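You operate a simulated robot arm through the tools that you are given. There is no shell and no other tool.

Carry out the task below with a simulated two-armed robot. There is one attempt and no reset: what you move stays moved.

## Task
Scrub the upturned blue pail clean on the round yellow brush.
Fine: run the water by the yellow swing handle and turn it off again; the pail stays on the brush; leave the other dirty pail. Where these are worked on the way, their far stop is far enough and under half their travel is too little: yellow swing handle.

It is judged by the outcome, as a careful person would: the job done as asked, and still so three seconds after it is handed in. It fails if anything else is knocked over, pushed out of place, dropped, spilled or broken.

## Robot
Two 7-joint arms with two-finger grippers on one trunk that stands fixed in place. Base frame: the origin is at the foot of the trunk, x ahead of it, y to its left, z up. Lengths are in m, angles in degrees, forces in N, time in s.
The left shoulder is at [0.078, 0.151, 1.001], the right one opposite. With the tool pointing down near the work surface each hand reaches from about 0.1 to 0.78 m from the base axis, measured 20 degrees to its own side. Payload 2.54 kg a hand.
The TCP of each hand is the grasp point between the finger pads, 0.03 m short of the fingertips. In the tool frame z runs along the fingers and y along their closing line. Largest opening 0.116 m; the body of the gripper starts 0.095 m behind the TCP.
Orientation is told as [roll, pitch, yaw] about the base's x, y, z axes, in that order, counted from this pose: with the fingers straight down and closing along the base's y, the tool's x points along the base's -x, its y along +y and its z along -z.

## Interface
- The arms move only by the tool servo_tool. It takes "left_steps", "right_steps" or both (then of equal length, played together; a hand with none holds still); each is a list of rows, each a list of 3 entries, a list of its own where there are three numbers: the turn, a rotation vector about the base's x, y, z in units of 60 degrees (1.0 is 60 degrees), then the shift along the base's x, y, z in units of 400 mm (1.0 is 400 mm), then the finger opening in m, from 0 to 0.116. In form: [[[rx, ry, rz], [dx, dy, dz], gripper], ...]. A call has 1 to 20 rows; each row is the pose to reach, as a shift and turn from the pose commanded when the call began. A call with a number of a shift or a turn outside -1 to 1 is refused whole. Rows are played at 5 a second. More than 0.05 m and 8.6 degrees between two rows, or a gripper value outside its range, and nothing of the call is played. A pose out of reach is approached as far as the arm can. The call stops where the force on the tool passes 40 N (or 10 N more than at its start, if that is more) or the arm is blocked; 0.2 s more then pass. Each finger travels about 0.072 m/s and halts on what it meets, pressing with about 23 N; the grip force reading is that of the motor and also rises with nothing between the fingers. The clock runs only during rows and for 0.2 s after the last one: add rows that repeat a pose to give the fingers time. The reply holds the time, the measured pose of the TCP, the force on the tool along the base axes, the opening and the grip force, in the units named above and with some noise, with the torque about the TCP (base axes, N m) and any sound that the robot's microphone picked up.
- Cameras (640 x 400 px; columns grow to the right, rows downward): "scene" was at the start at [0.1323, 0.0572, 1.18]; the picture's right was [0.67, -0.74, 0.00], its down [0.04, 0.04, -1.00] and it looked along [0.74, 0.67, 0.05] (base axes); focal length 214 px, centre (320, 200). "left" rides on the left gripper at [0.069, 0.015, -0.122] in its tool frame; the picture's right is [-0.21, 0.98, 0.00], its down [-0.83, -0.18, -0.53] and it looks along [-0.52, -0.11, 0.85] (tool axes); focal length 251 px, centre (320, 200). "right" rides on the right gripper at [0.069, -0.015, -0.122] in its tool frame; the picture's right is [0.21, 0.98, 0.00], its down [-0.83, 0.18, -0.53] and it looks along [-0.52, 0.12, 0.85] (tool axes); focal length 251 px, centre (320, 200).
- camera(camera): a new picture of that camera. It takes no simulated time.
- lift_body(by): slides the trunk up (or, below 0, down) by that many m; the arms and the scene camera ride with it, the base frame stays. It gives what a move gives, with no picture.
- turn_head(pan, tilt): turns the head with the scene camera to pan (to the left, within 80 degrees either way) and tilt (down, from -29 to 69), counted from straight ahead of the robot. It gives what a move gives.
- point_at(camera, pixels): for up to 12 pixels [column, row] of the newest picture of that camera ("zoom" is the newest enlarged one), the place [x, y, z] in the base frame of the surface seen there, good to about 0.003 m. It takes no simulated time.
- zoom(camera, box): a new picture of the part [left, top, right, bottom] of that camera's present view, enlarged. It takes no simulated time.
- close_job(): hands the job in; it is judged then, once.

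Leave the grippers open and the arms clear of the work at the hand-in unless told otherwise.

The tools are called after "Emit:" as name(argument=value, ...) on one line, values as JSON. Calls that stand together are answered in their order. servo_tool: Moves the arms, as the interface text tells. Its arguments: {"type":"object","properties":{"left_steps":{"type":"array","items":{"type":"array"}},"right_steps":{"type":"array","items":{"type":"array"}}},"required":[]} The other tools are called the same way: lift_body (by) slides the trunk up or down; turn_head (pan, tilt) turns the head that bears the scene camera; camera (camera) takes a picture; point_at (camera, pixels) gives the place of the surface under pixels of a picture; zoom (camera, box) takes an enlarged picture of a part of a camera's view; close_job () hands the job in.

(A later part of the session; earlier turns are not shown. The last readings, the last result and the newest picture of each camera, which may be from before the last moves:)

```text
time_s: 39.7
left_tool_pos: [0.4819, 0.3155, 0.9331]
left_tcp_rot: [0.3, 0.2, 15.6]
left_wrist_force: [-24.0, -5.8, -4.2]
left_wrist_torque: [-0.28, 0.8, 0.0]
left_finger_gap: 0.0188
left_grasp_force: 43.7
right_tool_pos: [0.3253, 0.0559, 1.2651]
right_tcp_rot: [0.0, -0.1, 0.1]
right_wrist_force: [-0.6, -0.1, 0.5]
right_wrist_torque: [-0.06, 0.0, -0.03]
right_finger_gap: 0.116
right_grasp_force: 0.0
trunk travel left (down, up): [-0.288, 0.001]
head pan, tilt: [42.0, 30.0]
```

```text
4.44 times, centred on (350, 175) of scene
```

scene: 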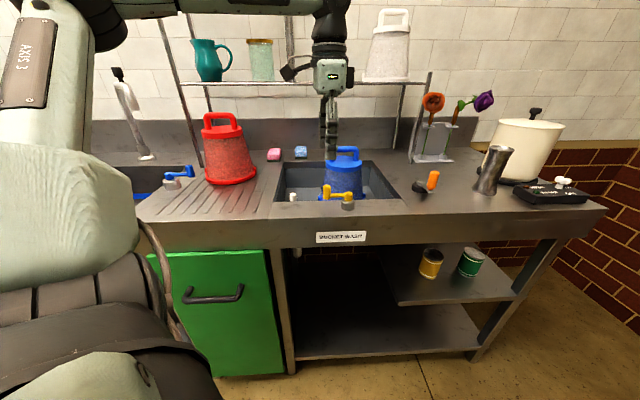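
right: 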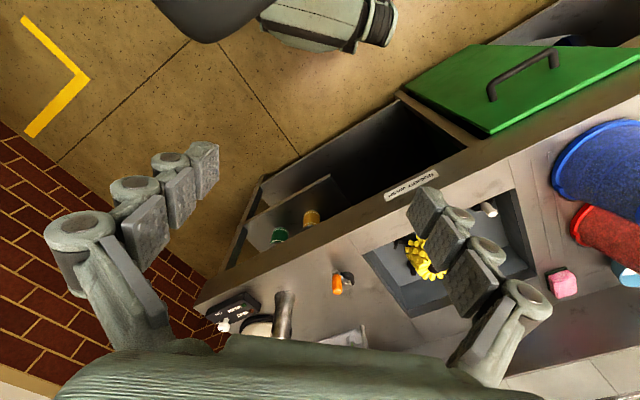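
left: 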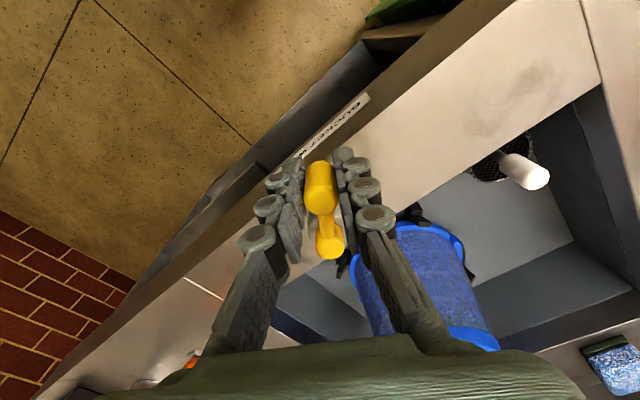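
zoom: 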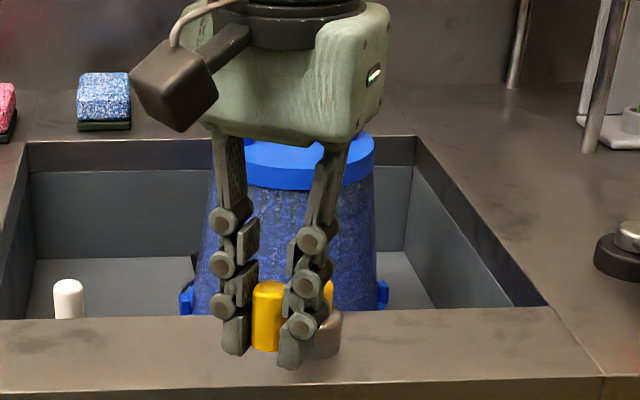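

Force rose to 24 N along −x, so my arc centre was slightly off. Measure the pivot cap (left cam [330,247]) and knob again, and listen/look for water.

Emit:
point_at(camera="left", pixels=[[330, 248], [322, 248], [338, 248], [330, 256], [330, 240], [320, 195], [320, 205], [312, 200], [328, 200]])

Emit:
zoom(camera="left", box=[260, 140, 380, 280])

Emit:
camera(camera="scene")

```text
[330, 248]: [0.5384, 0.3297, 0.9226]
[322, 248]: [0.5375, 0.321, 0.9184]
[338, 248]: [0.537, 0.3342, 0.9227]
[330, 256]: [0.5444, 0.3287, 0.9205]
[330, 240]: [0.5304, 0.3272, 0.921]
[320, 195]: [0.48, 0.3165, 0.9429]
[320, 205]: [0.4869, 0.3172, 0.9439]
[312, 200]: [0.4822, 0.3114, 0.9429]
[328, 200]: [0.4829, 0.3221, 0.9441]
```

```text
2.86 times, centred on (320, 210) of left
```

zoom: 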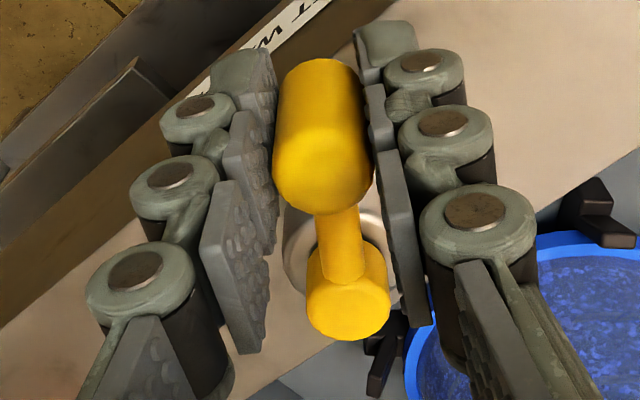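

```text
taken
```

scene: 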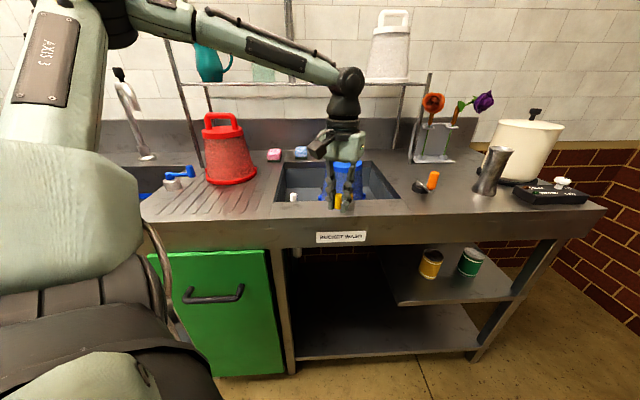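

Refined: pivot (0.538,0.328), radius 0.056, lever now at 191° (57° swung). Relax the radial strain and continue 24°.

Emit:
servo_tool(left_steps=[[[0, 0, 0], [-0.0075, 0.0008, 0], 0.01], [[0, 0, 0.1], [-0.0038, -0.0135, 0], 0.01], [[0, 0, 0.2], [0.0013, -0.0273, 0], 0.01], [[0, 0, 0.3], [0.0078, -0.0408, 0], 0.01], [[0, 0, 0.4], [0.0158, -0.053, 0], 0.01], [[0, 0, 0.4], [0.0158, -0.053, 0], 0.01]])

Emit:
camera(camera="left")

Emit:
camera(camera="scene")

```text
time_s: 41.1
left_tool_pos: [0.4911, 0.2959, 0.9338]
left_tcp_rot: [0.2, 0.1, 39.5]
left_wrist_force: [-15.1, -7.7, -10.8]
left_wrist_torque: [-0.09, 0.22, 0.13]
left_finger_gap: 0.0187
left_grasp_force: 43.9
right_tool_pos: [0.3278, 0.0563, 1.265]
right_tcp_rot: [0.1, 0.1, 0.1]
right_wrist_force: [-0.4, -0.3, -0.3]
right_wrist_torque: [0.02, 0.0, -0.04]
right_finger_gap: 0.1156
right_grasp_force: 0.1
trunk travel left (down, up): [-0.288, 0.001]
head pan, tilt: [42.0, 30.0]
```

```text
taken
```

left: 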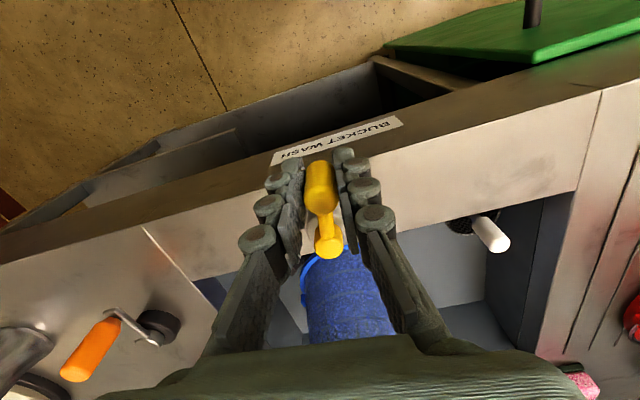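

```text
taken
```

scene: 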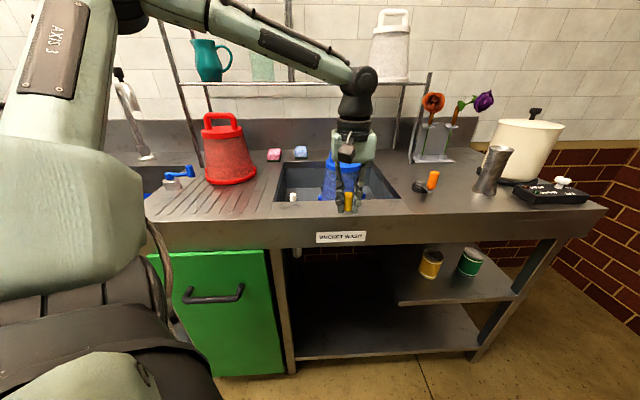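

Swung about 81° now with no stop yet. Zoom to see whether water is running.

Emit:
zoom(camera="scene", box=[260, 130, 420, 230])

Emit:
zoom(camera="left", box=[260, 180, 560, 360])

```text
4.00 times, centred on (340, 180) of scene
```

zoom: 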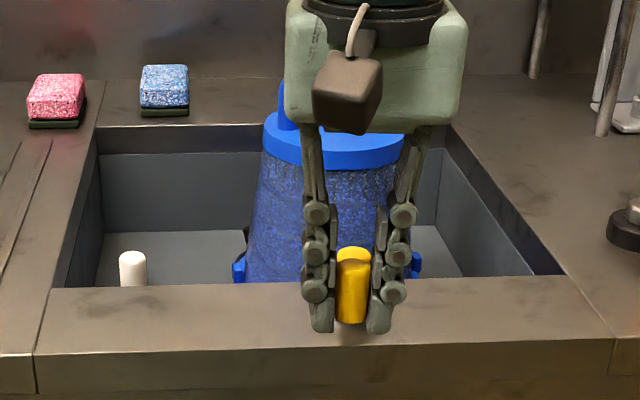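

```text
2.13 times, centred on (410, 270) of left
```

zoom: 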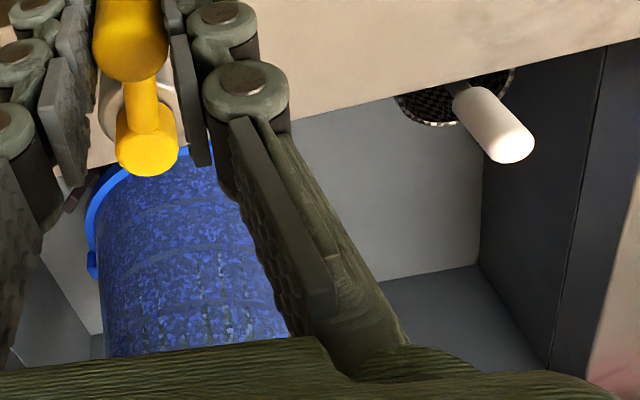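

No visible water and no stop yet. Continue in 4° rows toward ~227° and watch force.

Emit:
servo_tool(left_steps=[[[0, 0, 0.067], [0.006, -0.0078, 0], 0.01], [[0, 0, 0.133], [0.0125, -0.0155, 0], 0.01], [[0, 0, 0.2], [0.0195, -0.0223, 0], 0.01], [[0, 0, 0.2], [0.0195, -0.0223, 0], 0.01]])

Emit:
camera(camera="left")

Emit:
zoom(camera="scene", box=[260, 130, 420, 230])

```text
time_s: 41.9
left_tool_pos: [0.4938, 0.2934, 0.9348]
left_tcp_rot: [1.5, -0.2, 50.8]
left_wrist_force: [-13.9, 16.1, 10.6]
left_wrist_torque: [-0.33, 0.54, -0.1]
left_finger_gap: 0.0187
left_grasp_force: 43.8
right_tool_pos: [0.3268, 0.0565, 1.2656]
right_tcp_rot: [0.1, -0.1, 0.0]
right_wrist_force: [-0.2, -1.0, -0.2]
right_wrist_torque: [0.02, 0.04, 0.01]
right_finger_gap: 0.116
right_grasp_force: 0.0
trunk travel left (down, up): [-0.288, 0.001]
head pan, tilt: [42.0, 30.0]
stopped in row 4 (left hand): the force on the tool passed its limit at 43 N (the readings are from after the stop); the commanded pose is now the measured one
```

```text
taken
```

left: 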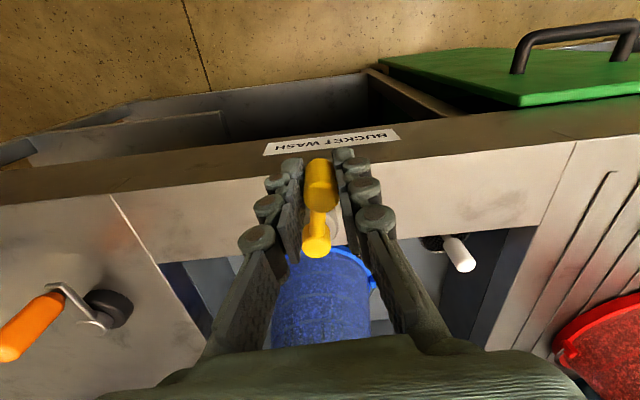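

```text
4.00 times, centred on (340, 180) of scene
```

zoom: 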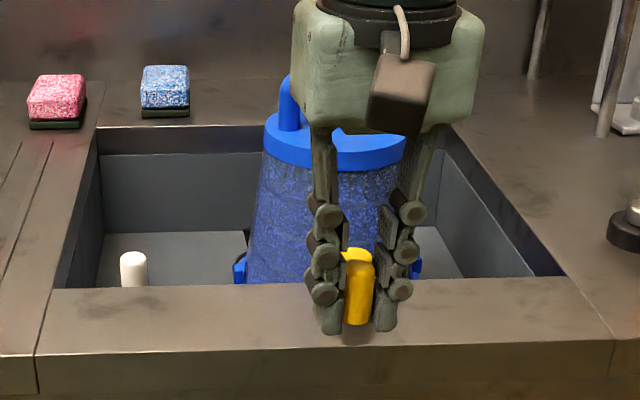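

The lever hit its far stop at about 218° (~85° swing). Hold here for 2 s, then look at the pail.

Emit:
servo_tool(left_steps=[[[0, 0, -0.03], [0, 0, 0], 0.01], [[0, 0, -0.03], [0, 0, 0], 0.01], [[0, 0, -0.03], [0, 0, 0], 0.01], [[0, 0, -0.03], [0, 0, 0], 0.01], [[0, 0, -0.03], [0, 0, 0], 0.01], [[0, 0, -0.03], [0, 0, 0], 0.01], [[0, 0, -0.03], [0, 0, 0], 0.01], [[0, 0, -0.03], [0, 0, 0], 0.01], [[0, 0, -0.03], [0, 0, 0], 0.01], [[0, 0, -0.03], [0, 0, 0], 0.01]])

Emit:
camera(camera="left")

Emit:
zoom(camera="scene", box=[260, 130, 420, 230])

```text
time_s: 44.1
left_tool_pos: [0.4942, 0.2936, 0.9332]
left_tcp_rot: [1.1, -0.2, 49.0]
left_wrist_force: [-17.8, 24.2, 13.1]
left_wrist_torque: [0.1, -0.11, -0.1]
left_finger_gap: 0.0189
left_grasp_force: 44.1
right_tool_pos: [0.3262, 0.0576, 1.2655]
right_tcp_rot: [-0.1, -0.2, 0.0]
right_wrist_force: [-0.4, -0.2, 0.0]
right_wrist_torque: [-0.01, 0.0, 0.01]
right_finger_gap: 0.1161
right_grasp_force: 0.0
trunk travel left (down, up): [-0.288, 0.001]
head pan, tilt: [42.0, 30.0]
```

```text
taken
```

left: 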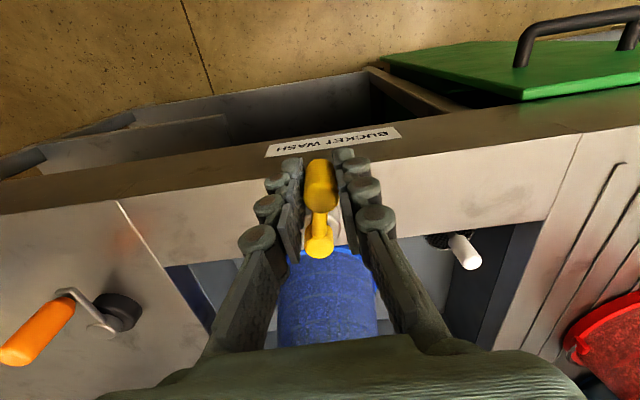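

```text
4.00 times, centred on (340, 180) of scene
```

zoom: 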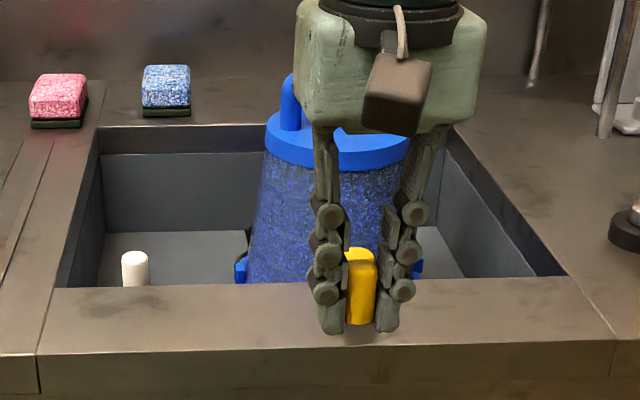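

The pail looks bluer, so cleaning appears under way. Ease off the strain slightly and hold 3 s more.

Emit:
servo_tool(left_steps=[[[0, 0, -0.03], [-0.0035, 0.005, 0.0025], 0.01], [[0, 0, -0.03], [-0.0035, 0.005, 0.0025], 0.01], [[0, 0, -0.03], [-0.0035, 0.005, 0.0025], 0.01], [[0, 0, -0.03], [-0.0035, 0.005, 0.0025], 0.01], [[0, 0, -0.03], [-0.0035, 0.005, 0.0025], 0.01], [[0, 0, -0.03], [-0.0035, 0.005, 0.0025], 0.01], [[0, 0, -0.03], [-0.0035, 0.005, 0.0025], 0.01], [[0, 0, -0.03], [-0.0035, 0.005, 0.0025], 0.01], [[0, 0, -0.03], [-0.0035, 0.005, 0.0025], 0.01], [[0, 0, -0.03], [-0.0035, 0.005, 0.0025], 0.01], [[0, 0, -0.03], [-0.0035, 0.005, 0.0025], 0.01], [[0, 0, -0.03], [-0.0035, 0.005, 0.0025], 0.01], [[0, 0, -0.03], [-0.0035, 0.005, 0.0025], 0.01], [[0, 0, -0.03], [-0.0035, 0.005, 0.0025], 0.01]])

Emit:
camera(camera="left")

Emit:
zoom(camera="scene", box=[260, 130, 420, 230])

```text
time_s: 47.1
left_tool_pos: [0.4932, 0.2934, 0.9344]
left_tcp_rot: [1.2, -0.1, 47.2]
left_wrist_force: [-19.6, 1.3, -7.0]
left_wrist_torque: [-0.38, 0.04, -0.01]
left_finger_gap: 0.019
left_grasp_force: 43.8
right_tool_pos: [0.3262, 0.0577, 1.2659]
right_tcp_rot: [0.0, -0.1, 0.0]
right_wrist_force: [0.5, 0.6, 0.2]
right_wrist_torque: [0.0, 0.0, 0.02]
right_finger_gap: 0.1161
right_grasp_force: 0.0
trunk travel left (down, up): [-0.288, 0.001]
head pan, tilt: [42.0, 30.0]
```

```text
taken
```

left: 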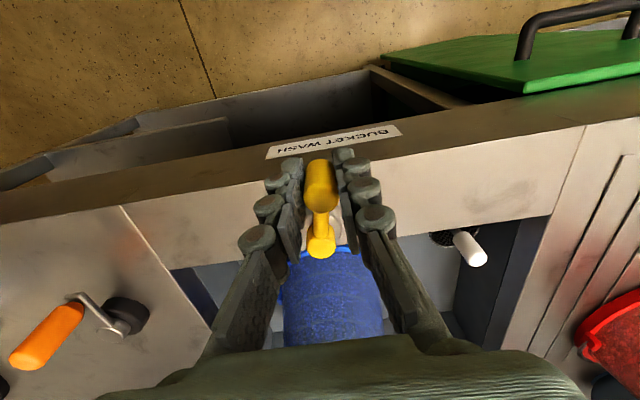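

```text
4.00 times, centred on (340, 180) of scene
```

zoom: 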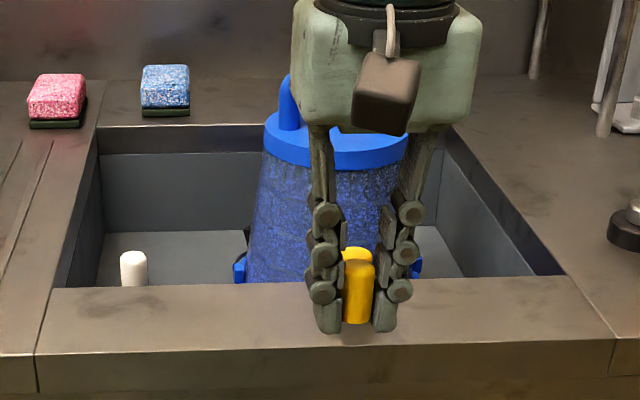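

Hard to judge with the hand in the way. Open the fingers, leave the handle at the far stop, rise clear and look at the pail.

Emit:
servo_tool(left_steps=[[[0, 0, 0], [0, 0, 0], 0.03], [[0, 0, 0], [0, 0, 0], 0.06], [[0, 0, 0], [0, 0, 0], 0.06], [[0, 0, 0], [0, 0, 0.08], 0.06], [[0, 0, 0], [0, 0, 0.17], 0.06], [[0, 0, 0], [-0.05, -0.03, 0.28], 0.06], [[0, 0, 0], [-0.12, -0.08, 0.36], 0.06], [[0, 0, 0], [-0.22, -0.12, 0.42], 0.06], [[0, 0, 0], [-0.22, -0.12, 0.42], 0.06]])

Emit:
camera(camera="left")

Emit:
camera(camera="scene")

Emit:
zoom(camera="scene", box=[300, 130, 400, 220])

```text
time_s: 49.1
left_tool_pos: [0.4089, 0.2459, 1.1028]
left_tcp_rot: [1.2, -0.1, 47.2]
left_wrist_force: [-0.9, 0.9, -0.3]
left_wrist_torque: [-0.02, 0.04, 0.0]
left_finger_gap: 0.0603
left_grasp_force: 0.1
right_tool_pos: [0.3298, 0.0567, 1.2638]
right_tcp_rot: [0.1, 0.0, 0.0]
right_wrist_force: [-0.1, -0.8, 0.6]
right_wrist_torque: [0.0, 0.01, 0.0]
right_finger_gap: 0.116
right_grasp_force: 0.0
trunk travel left (down, up): [-0.288, 0.001]
head pan, tilt: [42.0, 30.0]
```

```text
taken
```

left: 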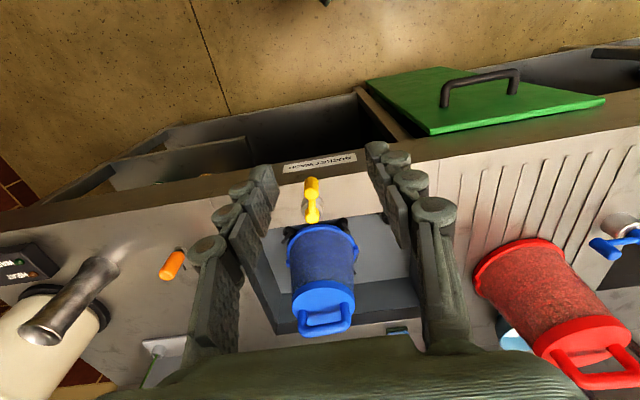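

```text
taken
```

scene: 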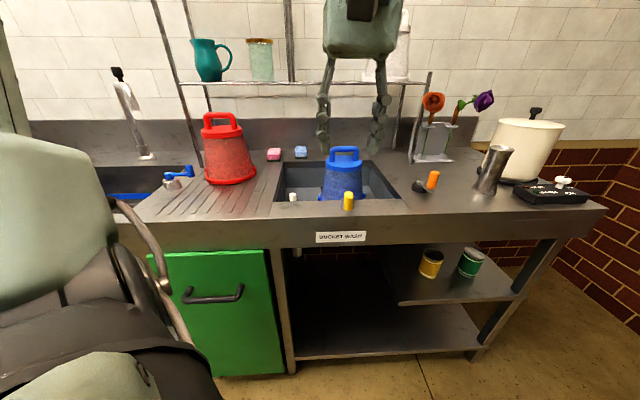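

```text
4.44 times, centred on (350, 175) of scene
```

zoom: 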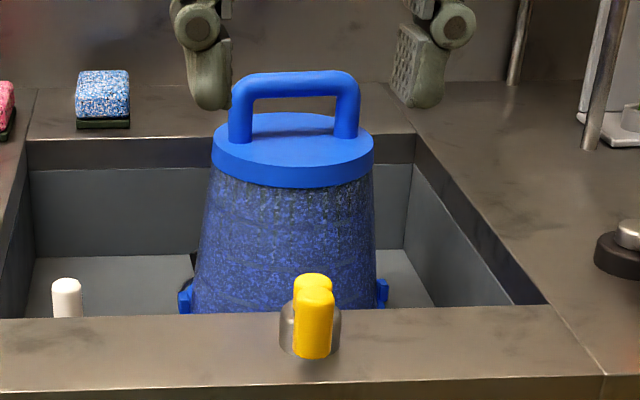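

The handle stays at the front stop. Take a tight zoom on the pail now, then wait 4 s in place and compare the same view.

Emit:
zoom(camera="scene", box=[320, 155, 372, 207])

Emit:
servo_tool(left_steps=[[[0, 0, 0], [0, 0, 0], 0.06], [[0, 0, 0], [0, 0, 0], 0.06], [[0, 0, 0], [0, 0, 0], 0.06], [[0, 0, 0], [0, 0, 0], 0.06], [[0, 0, 0], [0, 0, 0], 0.06], [[0, 0, 0], [0, 0, 0], 0.06], [[0, 0, 0], [0, 0, 0], 0.06], [[0, 0, 0], [0, 0, 0], 0.06], [[0, 0, 0], [0, 0, 0], 0.06], [[0, 0, 0], [0, 0, 0], 0.06], [[0, 0, 0], [0, 0, 0], 0.06], [[0, 0, 0], [0, 0, 0], 0.06], [[0, 0, 0], [0, 0, 0], 0.06], [[0, 0, 0], [0, 0, 0], 0.06], [[0, 0, 0], [0, 0, 0], 0.06], [[0, 0, 0], [0, 0, 0], 0.06], [[0, 0, 0], [0, 0, 0], 0.06], [[0, 0, 0], [0, 0, 0], 0.06], [[0, 0, 0], [0, 0, 0], 0.06], [[0, 0, 0], [0, 0, 0], 0.06]])

Emit:
zoom(camera="scene", box=[320, 155, 372, 207])

```text
7.69 times, centred on (346, 181) of scene
```

zoom: 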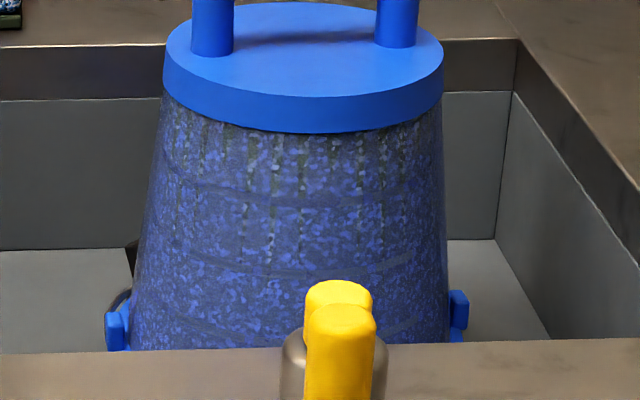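

```text
time_s: 53.3
left_tool_pos: [0.4095, 0.2458, 1.1026]
left_tcp_rot: [1.1, -0.2, 47.2]
left_wrist_force: [0.4, -0.2, -0.6]
left_wrist_torque: [0.0, -0.01, -0.02]
left_finger_gap: 0.0599
left_grasp_force: 0.1
right_tool_pos: [0.3277, 0.0568, 1.2646]
right_tcp_rot: [0.0, -0.1, -0.1]
right_wrist_force: [0.6, -0.5, 0.3]
right_wrist_torque: [0.02, 0.02, -0.02]
right_finger_gap: 0.1159
right_grasp_force: 0.1
trunk travel left (down, up): [-0.288, 0.001]
head pan, tilt: [42.0, 30.0]
```

```text
7.69 times, centred on (346, 181) of scene
```

zoom: 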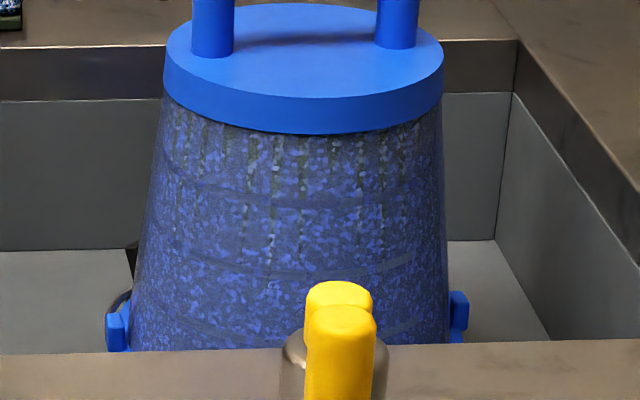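

No change with water alone over 4 s. Look closely for signs of water around the pail and drain from the left camera.

Emit:
zoom(camera="left", box=[250, 160, 430, 350])

Emit:
zoom(camera="scene", box=[265, 150, 345, 210])

```text
2.11 times, centred on (340, 255) of left
```

zoom: 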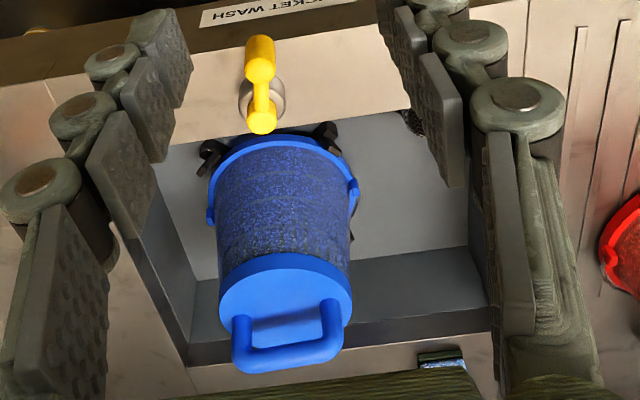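

```text
6.67 times, centred on (305, 180) of scene
```

zoom: 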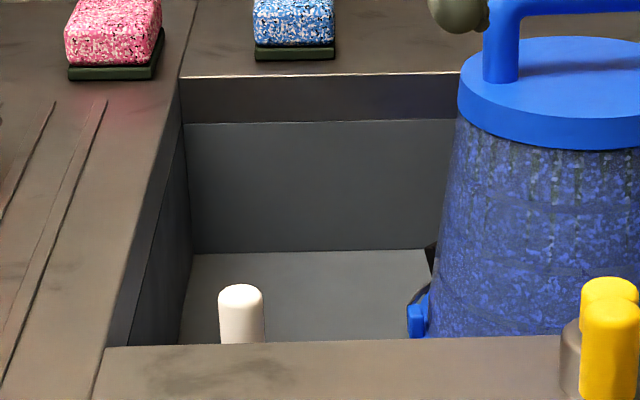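

No visible water. The motion of scrubbing is probably needed while the water runs. Re-grip the pail: first rotate the hand back (yaw −54° then −33°), moving toward the pail at a safe height.

Emit:
servo_tool(left_steps=[[[0, 0, -0.13], [0.03, 0.025, 0.02], 0.06], [[0, 0, -0.26], [0.07, 0.055, 0.03], 0.06], [[0, 0, -0.39], [0.11, 0.085, 0.05], 0.06], [[0, 0, -0.52], [0.15, 0.115, 0.06], 0.06], [[0, 0, -0.65], [0.18, 0.145, 0.07], 0.06], [[0, 0, -0.78], [0.21, 0.17, 0.07], 0.06], [[0, 0, -0.9], [0.23, 0.19, 0.07], 0.06], [[0, 0, -0.9], [0.23, 0.19, 0.07], 0.06]])

Emit:
servo_tool(left_steps=[[[0, 0, -0.13], [0.04, 0.025, 0], 0.06], [[0, 0, -0.26], [0.08, 0.055, 0], 0.06], [[0, 0, -0.39], [0.12, 0.085, 0], 0.06], [[0, 0, -0.51], [0.16, 0.12, 0], 0.06], [[0, 0, -0.553], [0.18, 0.143, 0], 0.06], [[0, 0, -0.553], [0.18, 0.143, 0], 0.06]])

```text
time_s: 55.1
left_tool_pos: [0.5004, 0.3212, 1.1305]
left_tcp_rot: [1.0, -0.2, -6.9]
left_wrist_force: [0.1, -0.5, -1.0]
left_wrist_torque: [0.0, 0.01, 0.02]
left_finger_gap: 0.0601
left_grasp_force: 0.0
right_tool_pos: [0.3279, 0.0567, 1.2632]
right_tcp_rot: [0.0, 0.0, 0.0]
right_wrist_force: [0.6, 0.1, 0.3]
right_wrist_torque: [-0.02, -0.03, 0.0]
right_finger_gap: 0.1157
right_grasp_force: 0.1
trunk travel left (down, up): [-0.288, 0.001]
head pan, tilt: [42.0, 30.0]
```

```text
time_s: 56.5
left_tool_pos: [0.5714, 0.3792, 1.1295]
left_tcp_rot: [1.1, -0.1, -40.0]
left_wrist_force: [0.4, 0.4, -0.8]
left_wrist_torque: [0.03, -0.02, 0.01]
left_finger_gap: 0.0597
left_grasp_force: 0.1
right_tool_pos: [0.3287, 0.0566, 1.265]
right_tcp_rot: [-0.1, -0.1, 0.0]
right_wrist_force: [0.5, 0.5, 0.3]
right_wrist_torque: [-0.01, 0.01, -0.02]
right_finger_gap: 0.1163
right_grasp_force: 0.0
trunk travel left (down, up): [-0.288, 0.001]
head pan, tilt: [42.0, 30.0]
```

Now tilt +29° about the bar direction and move to the standoff 0.12 m back from the pail handle.

Emit:
servo_tool(left_steps=[[[0.0925, -0.0777, 0], [0, 0, 0], 0.05], [[0.185, -0.1553, 0], [0, 0, 0], 0.044], [[0.2775, -0.233, 0], [0.05, 0.015, 0], 0.044], [[0.37, -0.3106, 0], [0.1, 0.03, -0.02], 0.044], [[0.37, -0.3106, 0], [0.15, 0.045, -0.06], 0.044], [[0.37, -0.3106, 0], [0.189, 0.061, -0.095], 0.044], [[0.37, -0.3106, 0], [0.189, 0.061, -0.095], 0.044]])

Emit:
camera(camera="left")

Emit:
camera(camera="scene")

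```text
time_s: 58.1
left_tool_pos: [0.6466, 0.403, 1.0923]
left_tcp_rot: [30.1, -0.2, -40.1]
left_wrist_force: [0.3, -0.6, 0.2]
left_wrist_torque: [0.02, 0.02, 0.02]
left_finger_gap: 0.0442
left_grasp_force: 0.0
right_tool_pos: [0.3291, 0.0564, 1.2647]
right_tcp_rot: [0.0, 0.0, 0.0]
right_wrist_force: [-0.3, 0.6, 0.4]
right_wrist_torque: [0.02, 0.01, 0.04]
right_finger_gap: 0.1159
right_grasp_force: 0.1
trunk travel left (down, up): [-0.288, 0.001]
head pan, tilt: [42.0, 30.0]
```

```text
taken
```

left: 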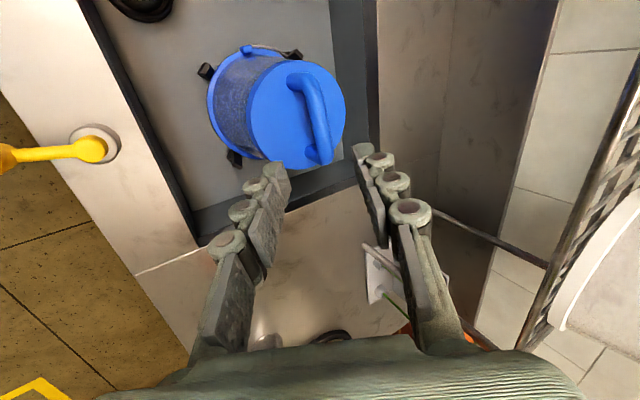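

```text
taken
```

scene: 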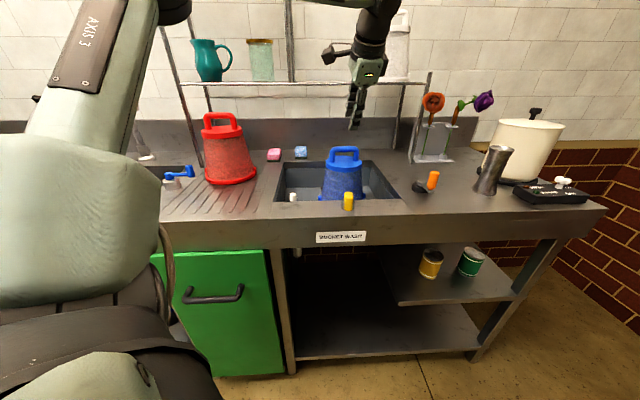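

Same geometry as at the first grasp. Advance 0.12 m along the tool axis onto the bar and close.

Emit:
servo_tool(left_steps=[[[0, 0, 0], [0.024, 0.0288, -0.065], 0.044], [[0, 0, 0], [0.048, 0.0575, -0.13], 0.044], [[0, 0, 0], [0.0725, 0.0863, -0.195], 0.044], [[0, 0, 0], [0.0965, 0.115, -0.26], 0.044], [[0, 0, 0], [0.0965, 0.115, -0.26], 0.044]])

Emit:
zoom(camera="scene", box=[310, 130, 390, 210])

Emit:
camera(camera="left")

```text
time_s: 59.3
left_tool_pos: [0.6851, 0.4508, 0.9888]
left_tcp_rot: [30.1, -0.2, -40.0]
left_wrist_force: [0.1, 0.7, 0.5]
left_wrist_torque: [0.0, -0.04, 0.01]
left_finger_gap: 0.0441
left_grasp_force: 0.0
right_tool_pos: [0.3284, 0.0572, 1.2657]
right_tcp_rot: [0.0, 0.0, 0.0]
right_wrist_force: [0.5, -0.1, 0.0]
right_wrist_torque: [0.03, 0.0, -0.03]
right_finger_gap: 0.1162
right_grasp_force: 0.1
trunk travel left (down, up): [-0.288, 0.001]
head pan, tilt: [42.0, 30.0]
```

```text
5.00 times, centred on (350, 170) of scene
```

zoom: 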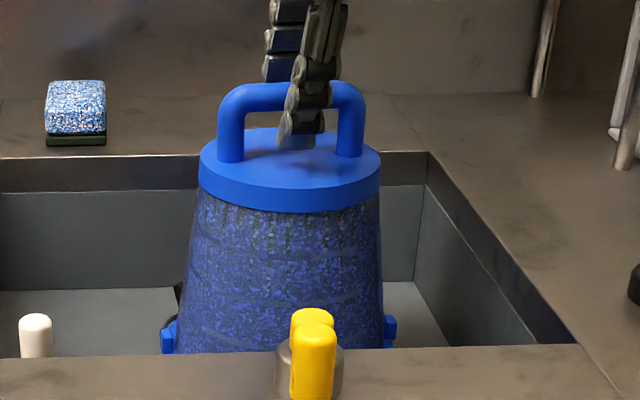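

```text
taken
```

left: 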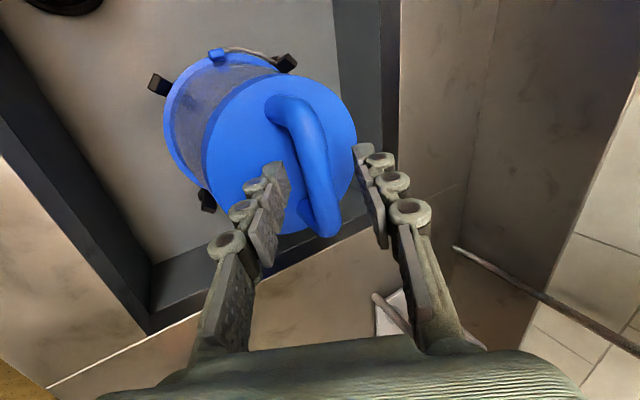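

Close the grip, then press lightly and twist ±20° with the water on.

Emit:
servo_tool(left_steps=[[[0, 0, 0], [0, 0, 0], 0.01], [[0, 0, 0], [0, 0, 0], 0.0], [[0, 0, 0], [0, 0, 0], 0.0], [[0, 0, 0], [0, 0, -0.003], 0.0], [[0, 0, 0], [0, 0, -0.006], 0.0]])

Emit:
servo_tool(left_steps=[[[0, 0, 0.14], [0.0022, -0.0015, 0], 0.0], [[0, 0, 0.28], [0.004, -0.003, 0], 0.0], [[0, 0, 0.35], [0.005, -0.003, 0], 0.0], [[0, 0, 0.21], [0.003, -0.0022, 0], 0.0], [[0, 0, 0.07], [0.001, -0.0008, 0], 0.0], [[0, 0, -0.07], [-0.0008, 0.001, 0], 0.0], [[0, 0, -0.21], [-0.0022, 0.003, 0], 0.0], [[0, 0, -0.35], [-0.003, 0.005, 0], 0.0], [[0, 0, -0.21], [-0.0022, 0.003, 0], 0.0], [[0, 0, -0.07], [-0.0008, 0.001, 0], 0.0], [[0, 0, 0.07], [0.001, -0.0008, 0], 0.0], [[0, 0, 0.21], [0.003, -0.0022, 0], 0.0], [[0, 0, 0.35], [0.005, -0.003, 0], 0.0], [[0, 0, 0.21], [0.003, -0.0022, 0], 0.0], [[0, 0, 0.07], [0.001, -0.0008, 0], 0.0], [[0, 0, 0], [0, 0, 0], 0.0], [[0, 0, 0], [0, 0, 0], 0.0]])

Emit:
zoom(camera="scene", box=[320, 155, 372, 207])

Emit:
camera(camera="left")

```text
time_s: 60.5
left_tool_pos: [0.6833, 0.45, 0.9881]
left_tcp_rot: [30.2, -0.2, -40.0]
left_wrist_force: [-1.9, 1.7, 6.8]
left_wrist_torque: [0.21, 0.19, 0.16]
left_finger_gap: 0.0165
left_grasp_force: 22.8
right_tool_pos: [0.3278, 0.0565, 1.2662]
right_tcp_rot: [0.1, -0.1, 0.0]
right_wrist_force: [0.1, 0.3, 0.0]
right_wrist_torque: [0.02, -0.03, 0.0]
right_finger_gap: 0.1159
right_grasp_force: 0.0
trunk travel left (down, up): [-0.288, 0.001]
head pan, tilt: [42.0, 30.0]
```

```text
time_s: 64.1
left_tool_pos: [0.6838, 0.4476, 0.9869]
left_tcp_rot: [30.2, -0.1, -40.1]
left_wrist_force: [-1.4, 0.5, 12.5]
left_wrist_torque: [0.09, -0.03, 0.14]
left_finger_gap: 0.0168
left_grasp_force: 23.3
right_tool_pos: [0.3264, 0.0564, 1.2659]
right_tcp_rot: [0.1, -0.2, 0.0]
right_wrist_force: [0.0, -0.6, -0.3]
right_wrist_torque: [-0.01, -0.02, 0.0]
right_finger_gap: 0.116
right_grasp_force: 0.0
trunk travel left (down, up): [-0.288, 0.001]
head pan, tilt: [42.0, 30.0]
```

```text
7.69 times, centred on (346, 181) of scene
```

zoom: 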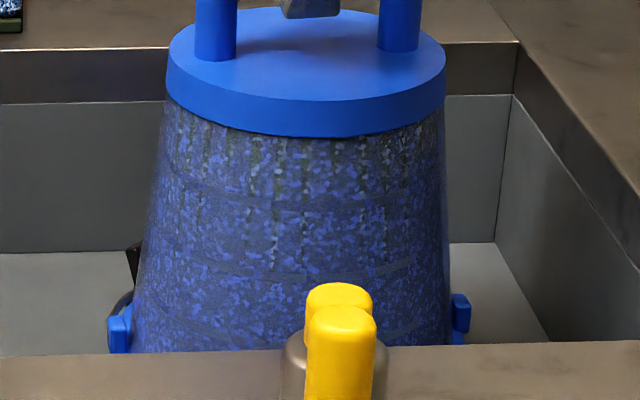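

```text
taken
```

left: 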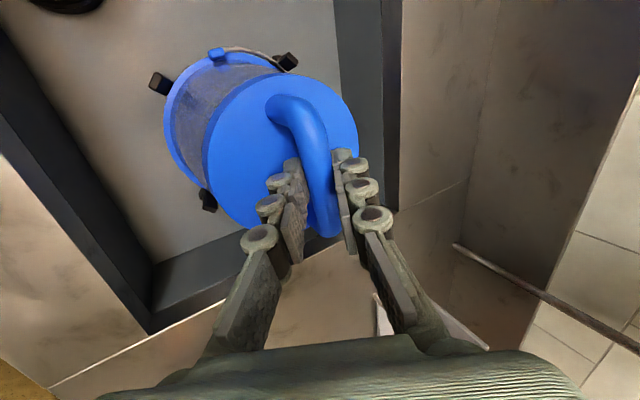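

No clear change. Compare the dirt on the blue pail with the red one (same kind of dirt) at high zoom to judge whether anything has come off.

Emit:
zoom(camera="scene", box=[200, 125, 260, 190])

Emit:
zoom(camera="scene", box=[314, 145, 374, 210])

```text
6.15 times, centred on (230, 158) of scene
```

zoom: 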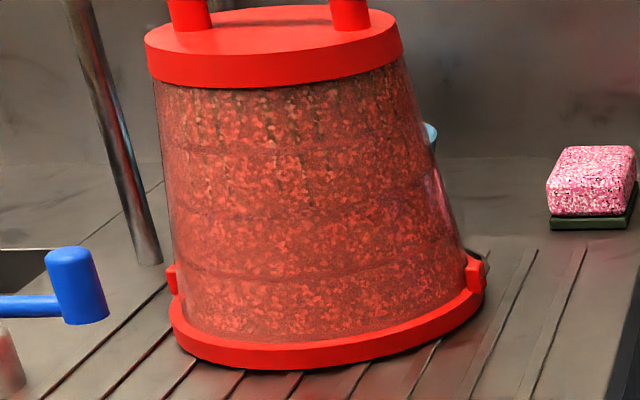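

```text
6.15 times, centred on (344, 178) of scene
```

zoom: 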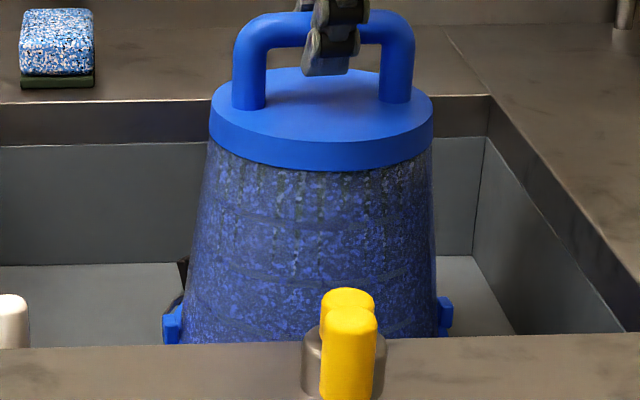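

Dirt is the same on both, so nothing has come off yet. Try vertical scrubbing strokes (28 mm up and down, rim staying inside the posts) combined with twisting, water on.

Emit:
servo_tool(left_steps=[[[0, 0, 0.1], [0.001, -0.001, 0.035], 0.0], [[0, 0, 0.2], [0.003, -0.002, 0.07], 0.0], [[0, 0, 0.28], [0.004, -0.003, 0.035], 0.0], [[0, 0, 0.2], [0.003, -0.002, 0.003], 0.0], [[0, 0, 0.1], [0.001, -0.001, 0.035], 0.0], [[0, 0, 0], [0, 0, 0.07], 0.0], [[0, 0, -0.1], [-0.001, 0.001, 0.035], 0.0], [[0, 0, -0.2], [-0.002, 0.003, 0.003], 0.0], [[0, 0, -0.28], [-0.003, 0.004, 0.035], 0.0], [[0, 0, -0.2], [-0.002, 0.003, 0.07], 0.0], [[0, 0, -0.1], [-0.001, 0.001, 0.035], 0.0], [[0, 0, 0], [0, 0, 0.003], 0.0], [[0, 0, 0], [0, 0, 0.035], 0.0], [[0, 0, 0], [0, 0, 0.07], 0.0], [[0, 0, 0], [0, 0, 0.035], 0.0], [[0, 0, 0], [0, 0, 0.003], 0.0], [[0, 0, 0], [0, 0, 0.003], 0.0]])

Emit:
zoom(camera="scene", box=[314, 145, 374, 210])

Emit:
camera(camera="left")

```text
time_s: 67.7
left_tool_pos: [0.6862, 0.4487, 0.9876]
left_tcp_rot: [30.2, -0.2, -40.0]
left_wrist_force: [0.9, 1.0, 0.0]
left_wrist_torque: [-0.08, -0.08, 0.03]
left_finger_gap: 0.0169
left_grasp_force: 22.9
right_tool_pos: [0.3288, 0.0569, 1.2652]
right_tcp_rot: [0.0, 0.0, 0.0]
right_wrist_force: [0.9, 0.3, 0.3]
right_wrist_torque: [0.01, -0.01, 0.01]
right_finger_gap: 0.1159
right_grasp_force: 0.0
trunk travel left (down, up): [-0.288, 0.001]
head pan, tilt: [42.0, 30.0]
```

```text
6.15 times, centred on (344, 178) of scene
```

zoom: 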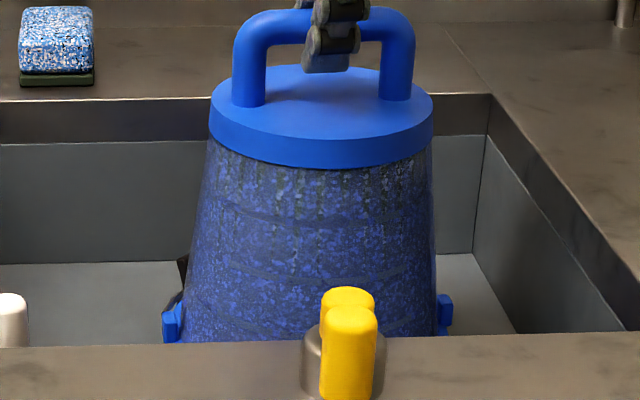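

```text
taken
```

left: 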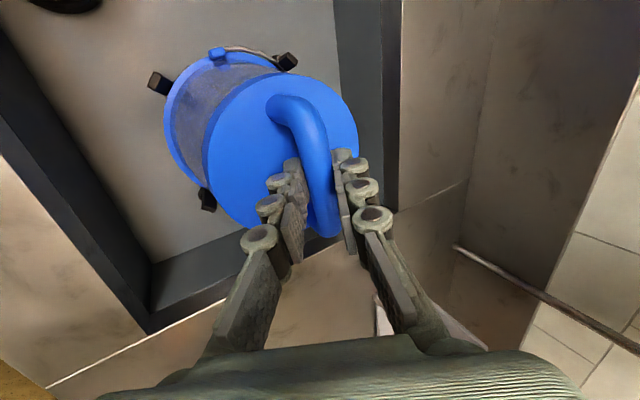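

Still no visible change. I'll check that the pail really turns with the hand: twist to −30° and look, with the water on.

Emit:
servo_tool(left_steps=[[[0, 0, -0.13], [-0.0014, 0.002, -0.002], 0.0], [[0, 0, -0.26], [-0.0025, 0.0038, -0.003], 0.0], [[0, 0, -0.39], [-0.0035, 0.0057, -0.003], 0.0], [[0, 0, -0.5], [-0.0041, 0.0073, -0.003], 0.0], [[0, 0, -0.5], [-0.0041, 0.0073, -0.003], 0.0]])

Emit:
zoom(camera="scene", box=[314, 145, 374, 210])

Emit:
camera(camera="left")

```text
time_s: 68.9
left_tool_pos: [0.6828, 0.4518, 0.9857]
left_tcp_rot: [30.3, -0.2, -70.1]
left_wrist_force: [-0.8, 1.2, 7.3]
left_wrist_torque: [-0.09, -0.08, 0.0]
left_finger_gap: 0.0167
left_grasp_force: 23.1
right_tool_pos: [0.3264, 0.0576, 1.2659]
right_tcp_rot: [0.1, -0.1, 0.0]
right_wrist_force: [0.7, 0.1, 0.8]
right_wrist_torque: [0.03, 0.01, 0.03]
right_finger_gap: 0.1159
right_grasp_force: 0.1
trunk travel left (down, up): [-0.288, 0.001]
head pan, tilt: [42.0, 30.0]
```

```text
6.15 times, centred on (344, 178) of scene
```

zoom: 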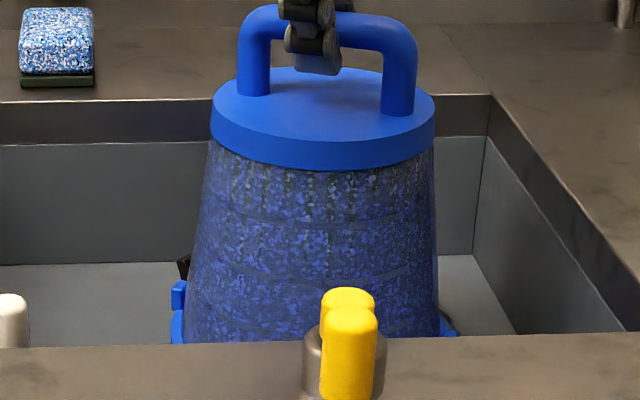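

```text
taken
```

left: 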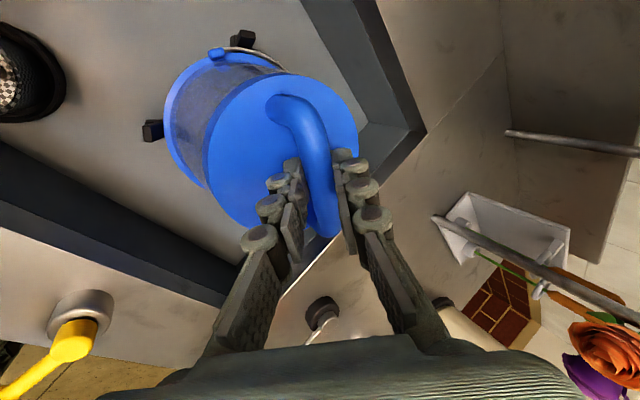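

The pail turns with the hand. Do full-amplitude wet twist strokes (50° peak to peak) several times, then compare.

Emit:
servo_tool(left_steps=[[[0, 0, 0.139], [0.0014, -0.0017, 0], 0.0], [[0, 0, 0.278], [0.0029, -0.0034, 0], 0.0], [[0, 0, 0.417], [0.0043, -0.005, 0], 0.0], [[0, 0, 0.556], [0.0057, -0.0067, 0], 0.0], [[0, 0, 0.694], [0.0072, -0.0084, 0], 0.0], [[0, 0, 0.833], [0.0086, -0.0101, 0], 0.0], [[0, 0, 0.694], [0.0072, -0.0084, 0], 0.0], [[0, 0, 0.556], [0.0057, -0.0067, 0], 0.0], [[0, 0, 0.417], [0.0043, -0.005, 0], 0.0], [[0, 0, 0.278], [0.0029, -0.0034, 0], 0.0], [[0, 0, 0.139], [0.0014, -0.0017, 0], 0.0], [[0, 0, 0], [0, 0, 0], 0.0], [[0, 0, 0.139], [0.0014, -0.0017, 0], 0.0], [[0, 0, 0.278], [0.0029, -0.0034, 0], 0.0], [[0, 0, 0.417], [0.0043, -0.005, 0], 0.0], [[0, 0, 0.556], [0.0057, -0.0067, 0], 0.0], [[0, 0, 0.694], [0.0072, -0.0084, 0], 0.0], [[0, 0, 0.833], [0.0086, -0.0101, 0], 0.0]])

Emit:
servo_tool(left_steps=[[[0, 0, -0.139], [-0.0014, 0.0017, 0], 0.0], [[0, 0, -0.278], [-0.0029, 0.0034, 0], 0.0], [[0, 0, -0.417], [-0.0043, 0.005, 0], 0.0], [[0, 0, -0.556], [-0.0057, 0.0067, 0], 0.0], [[0, 0, -0.694], [-0.0072, 0.0084, 0], 0.0], [[0, 0, -0.833], [-0.0086, 0.0101, 0], 0.0], [[0, 0, -0.694], [-0.0072, 0.0084, 0], 0.0], [[0, 0, -0.556], [-0.0057, 0.0067, 0], 0.0], [[0, 0, -0.417], [-0.0043, 0.005, 0], 0.0], [[0, 0, -0.333], [-0.0034, 0.004, 0], 0.0], [[0, 0, -0.333], [-0.0034, 0.004, 0], 0.0]])

Emit:
zoom(camera="scene", box=[314, 145, 374, 210])

Emit:
camera(camera="left")

```text
time_s: 72.7
left_tool_pos: [0.6876, 0.448, 0.9876]
left_tcp_rot: [30.1, -0.2, -19.9]
left_wrist_force: [2.3, -0.9, 8.7]
left_wrist_torque: [0.12, 0.01, -0.09]
left_finger_gap: 0.0166
left_grasp_force: 22.8
right_tool_pos: [0.3273, 0.056, 1.2668]
right_tcp_rot: [0.2, 0.0, 0.0]
right_wrist_force: [0.1, 0.5, 0.1]
right_wrist_torque: [0.02, -0.03, 0.0]
right_finger_gap: 0.1161
right_grasp_force: 0.1
trunk travel left (down, up): [-0.288, 0.001]
head pan, tilt: [42.0, 30.0]
```

```text
time_s: 75.1
left_tool_pos: [0.6846, 0.4493, 0.9865]
left_tcp_rot: [30.1, -0.3, -39.9]
left_wrist_force: [1.0, -1.0, 8.1]
left_wrist_torque: [0.01, -0.11, -0.04]
left_finger_gap: 0.0168
left_grasp_force: 23.2
right_tool_pos: [0.3275, 0.0561, 1.2654]
right_tcp_rot: [0.1, -0.2, 0.0]
right_wrist_force: [0.2, -0.2, -0.6]
right_wrist_torque: [-0.02, 0.03, 0.01]
right_finger_gap: 0.1158
right_grasp_force: 0.0
trunk travel left (down, up): [-0.288, 0.001]
head pan, tilt: [42.0, 30.0]
```

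```text
6.15 times, centred on (344, 178) of scene
```

zoom: 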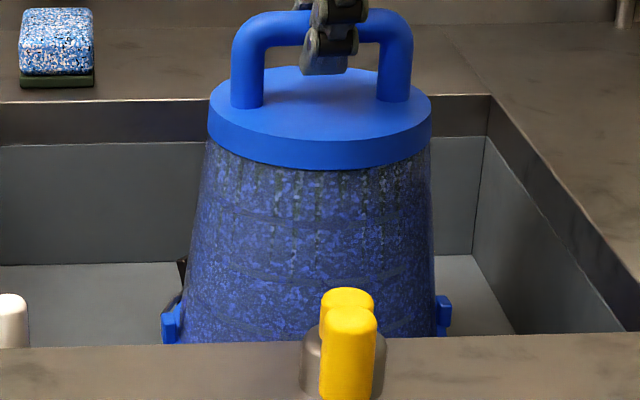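

```text
taken
```

left: 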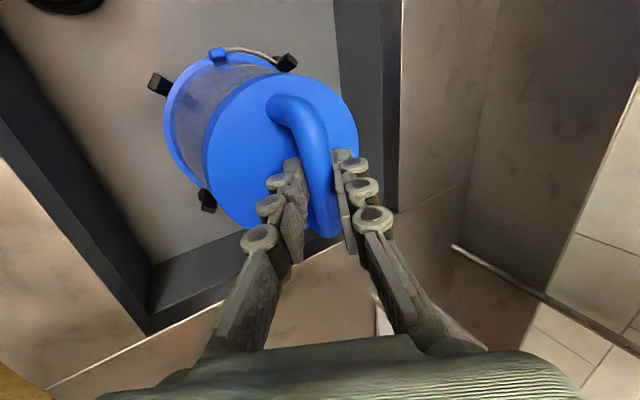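

Still dirty. Something else may be needed: look at the label panel (scene ~[560,192]), the orange crank and the front label.

Emit:
zoom(camera="scene", box=[500, 160, 610, 220])

Emit:
zoom(camera="scene", box=[400, 160, 480, 210])

Emit:
zoom(camera="scene", box=[130, 140, 220, 220])

```text
5.82 times, centred on (555, 190) of scene
```

zoom: 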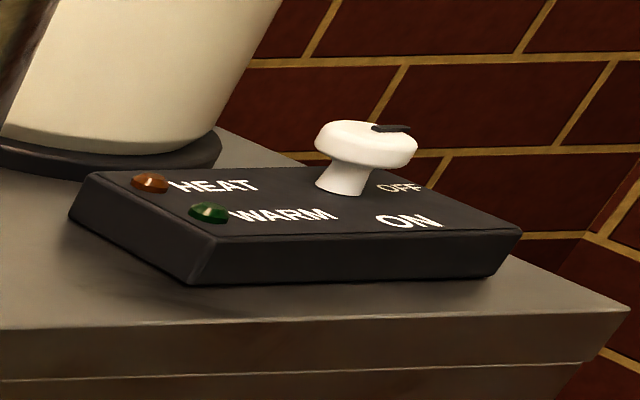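

```text
8.00 times, centred on (440, 185) of scene
```

zoom: 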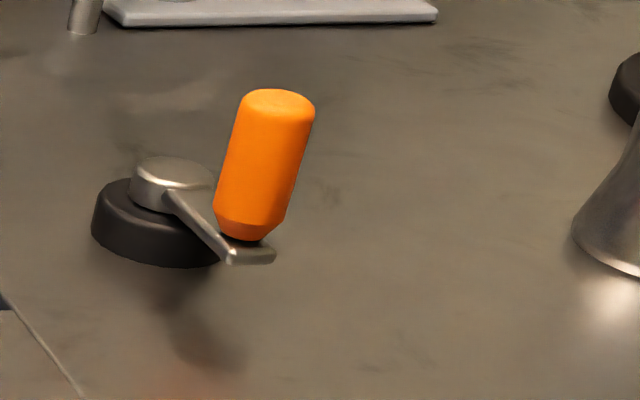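

```text
5.00 times, centred on (175, 180) of scene
```

zoom: 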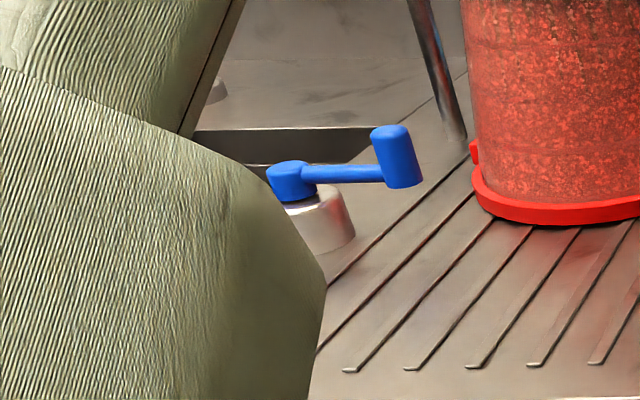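

I notice the orange hand-crank beside the sink (base ≈(0.763,0.236), grip ≈(0.728,0.198,0.95)): it stands next to the brush and most likely turns it, with the posts holding the pail's lugs. The panel is only the pot warmer. I'll release the pail, back out, and inspect the crank.

Emit:
servo_tool(left_steps=[[[0, 0, 0], [0, 0, 0.003], 0.0], [[0, 0, 0], [0, 0, 0.003], 0.02], [[0, 0, 0], [0, 0, 0.003], 0.044], [[0, 0, 0], [0, 0, 0.003], 0.044], [[0, 0, 0], [-0.024, -0.0287, 0.065], 0.044], [[0, 0, 0], [-0.048, -0.0575, 0.13], 0.044], [[0, 0, 0], [-0.072, -0.086, 0.195], 0.044], [[0, 0, 0], [-0.096, -0.115, 0.26], 0.044], [[0, 0, 0], [-0.15, -0.18, 0.34], 0.044], [[0, 0, 0], [-0.2, -0.28, 0.4], 0.06], [[0, 0, 0], [-0.2, -0.28, 0.4], 0.06]])

Emit:
camera(camera="left")

Emit:
camera(camera="scene")

```text
refused: row 10 steps farther than a row can; nothing moved
```

```text
taken
```

left: 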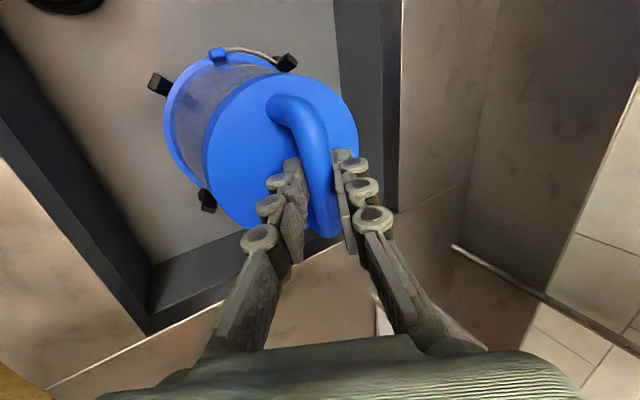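

```text
taken
```

scene: 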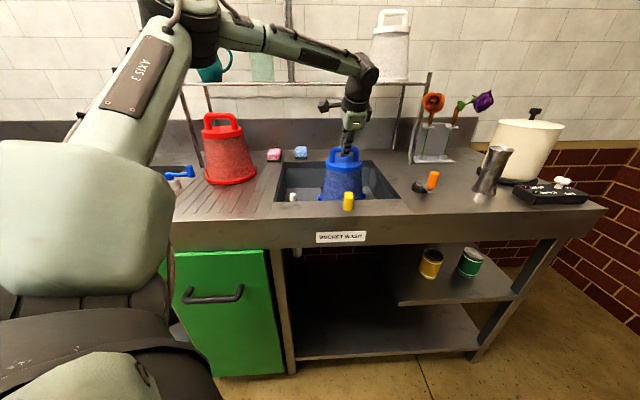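

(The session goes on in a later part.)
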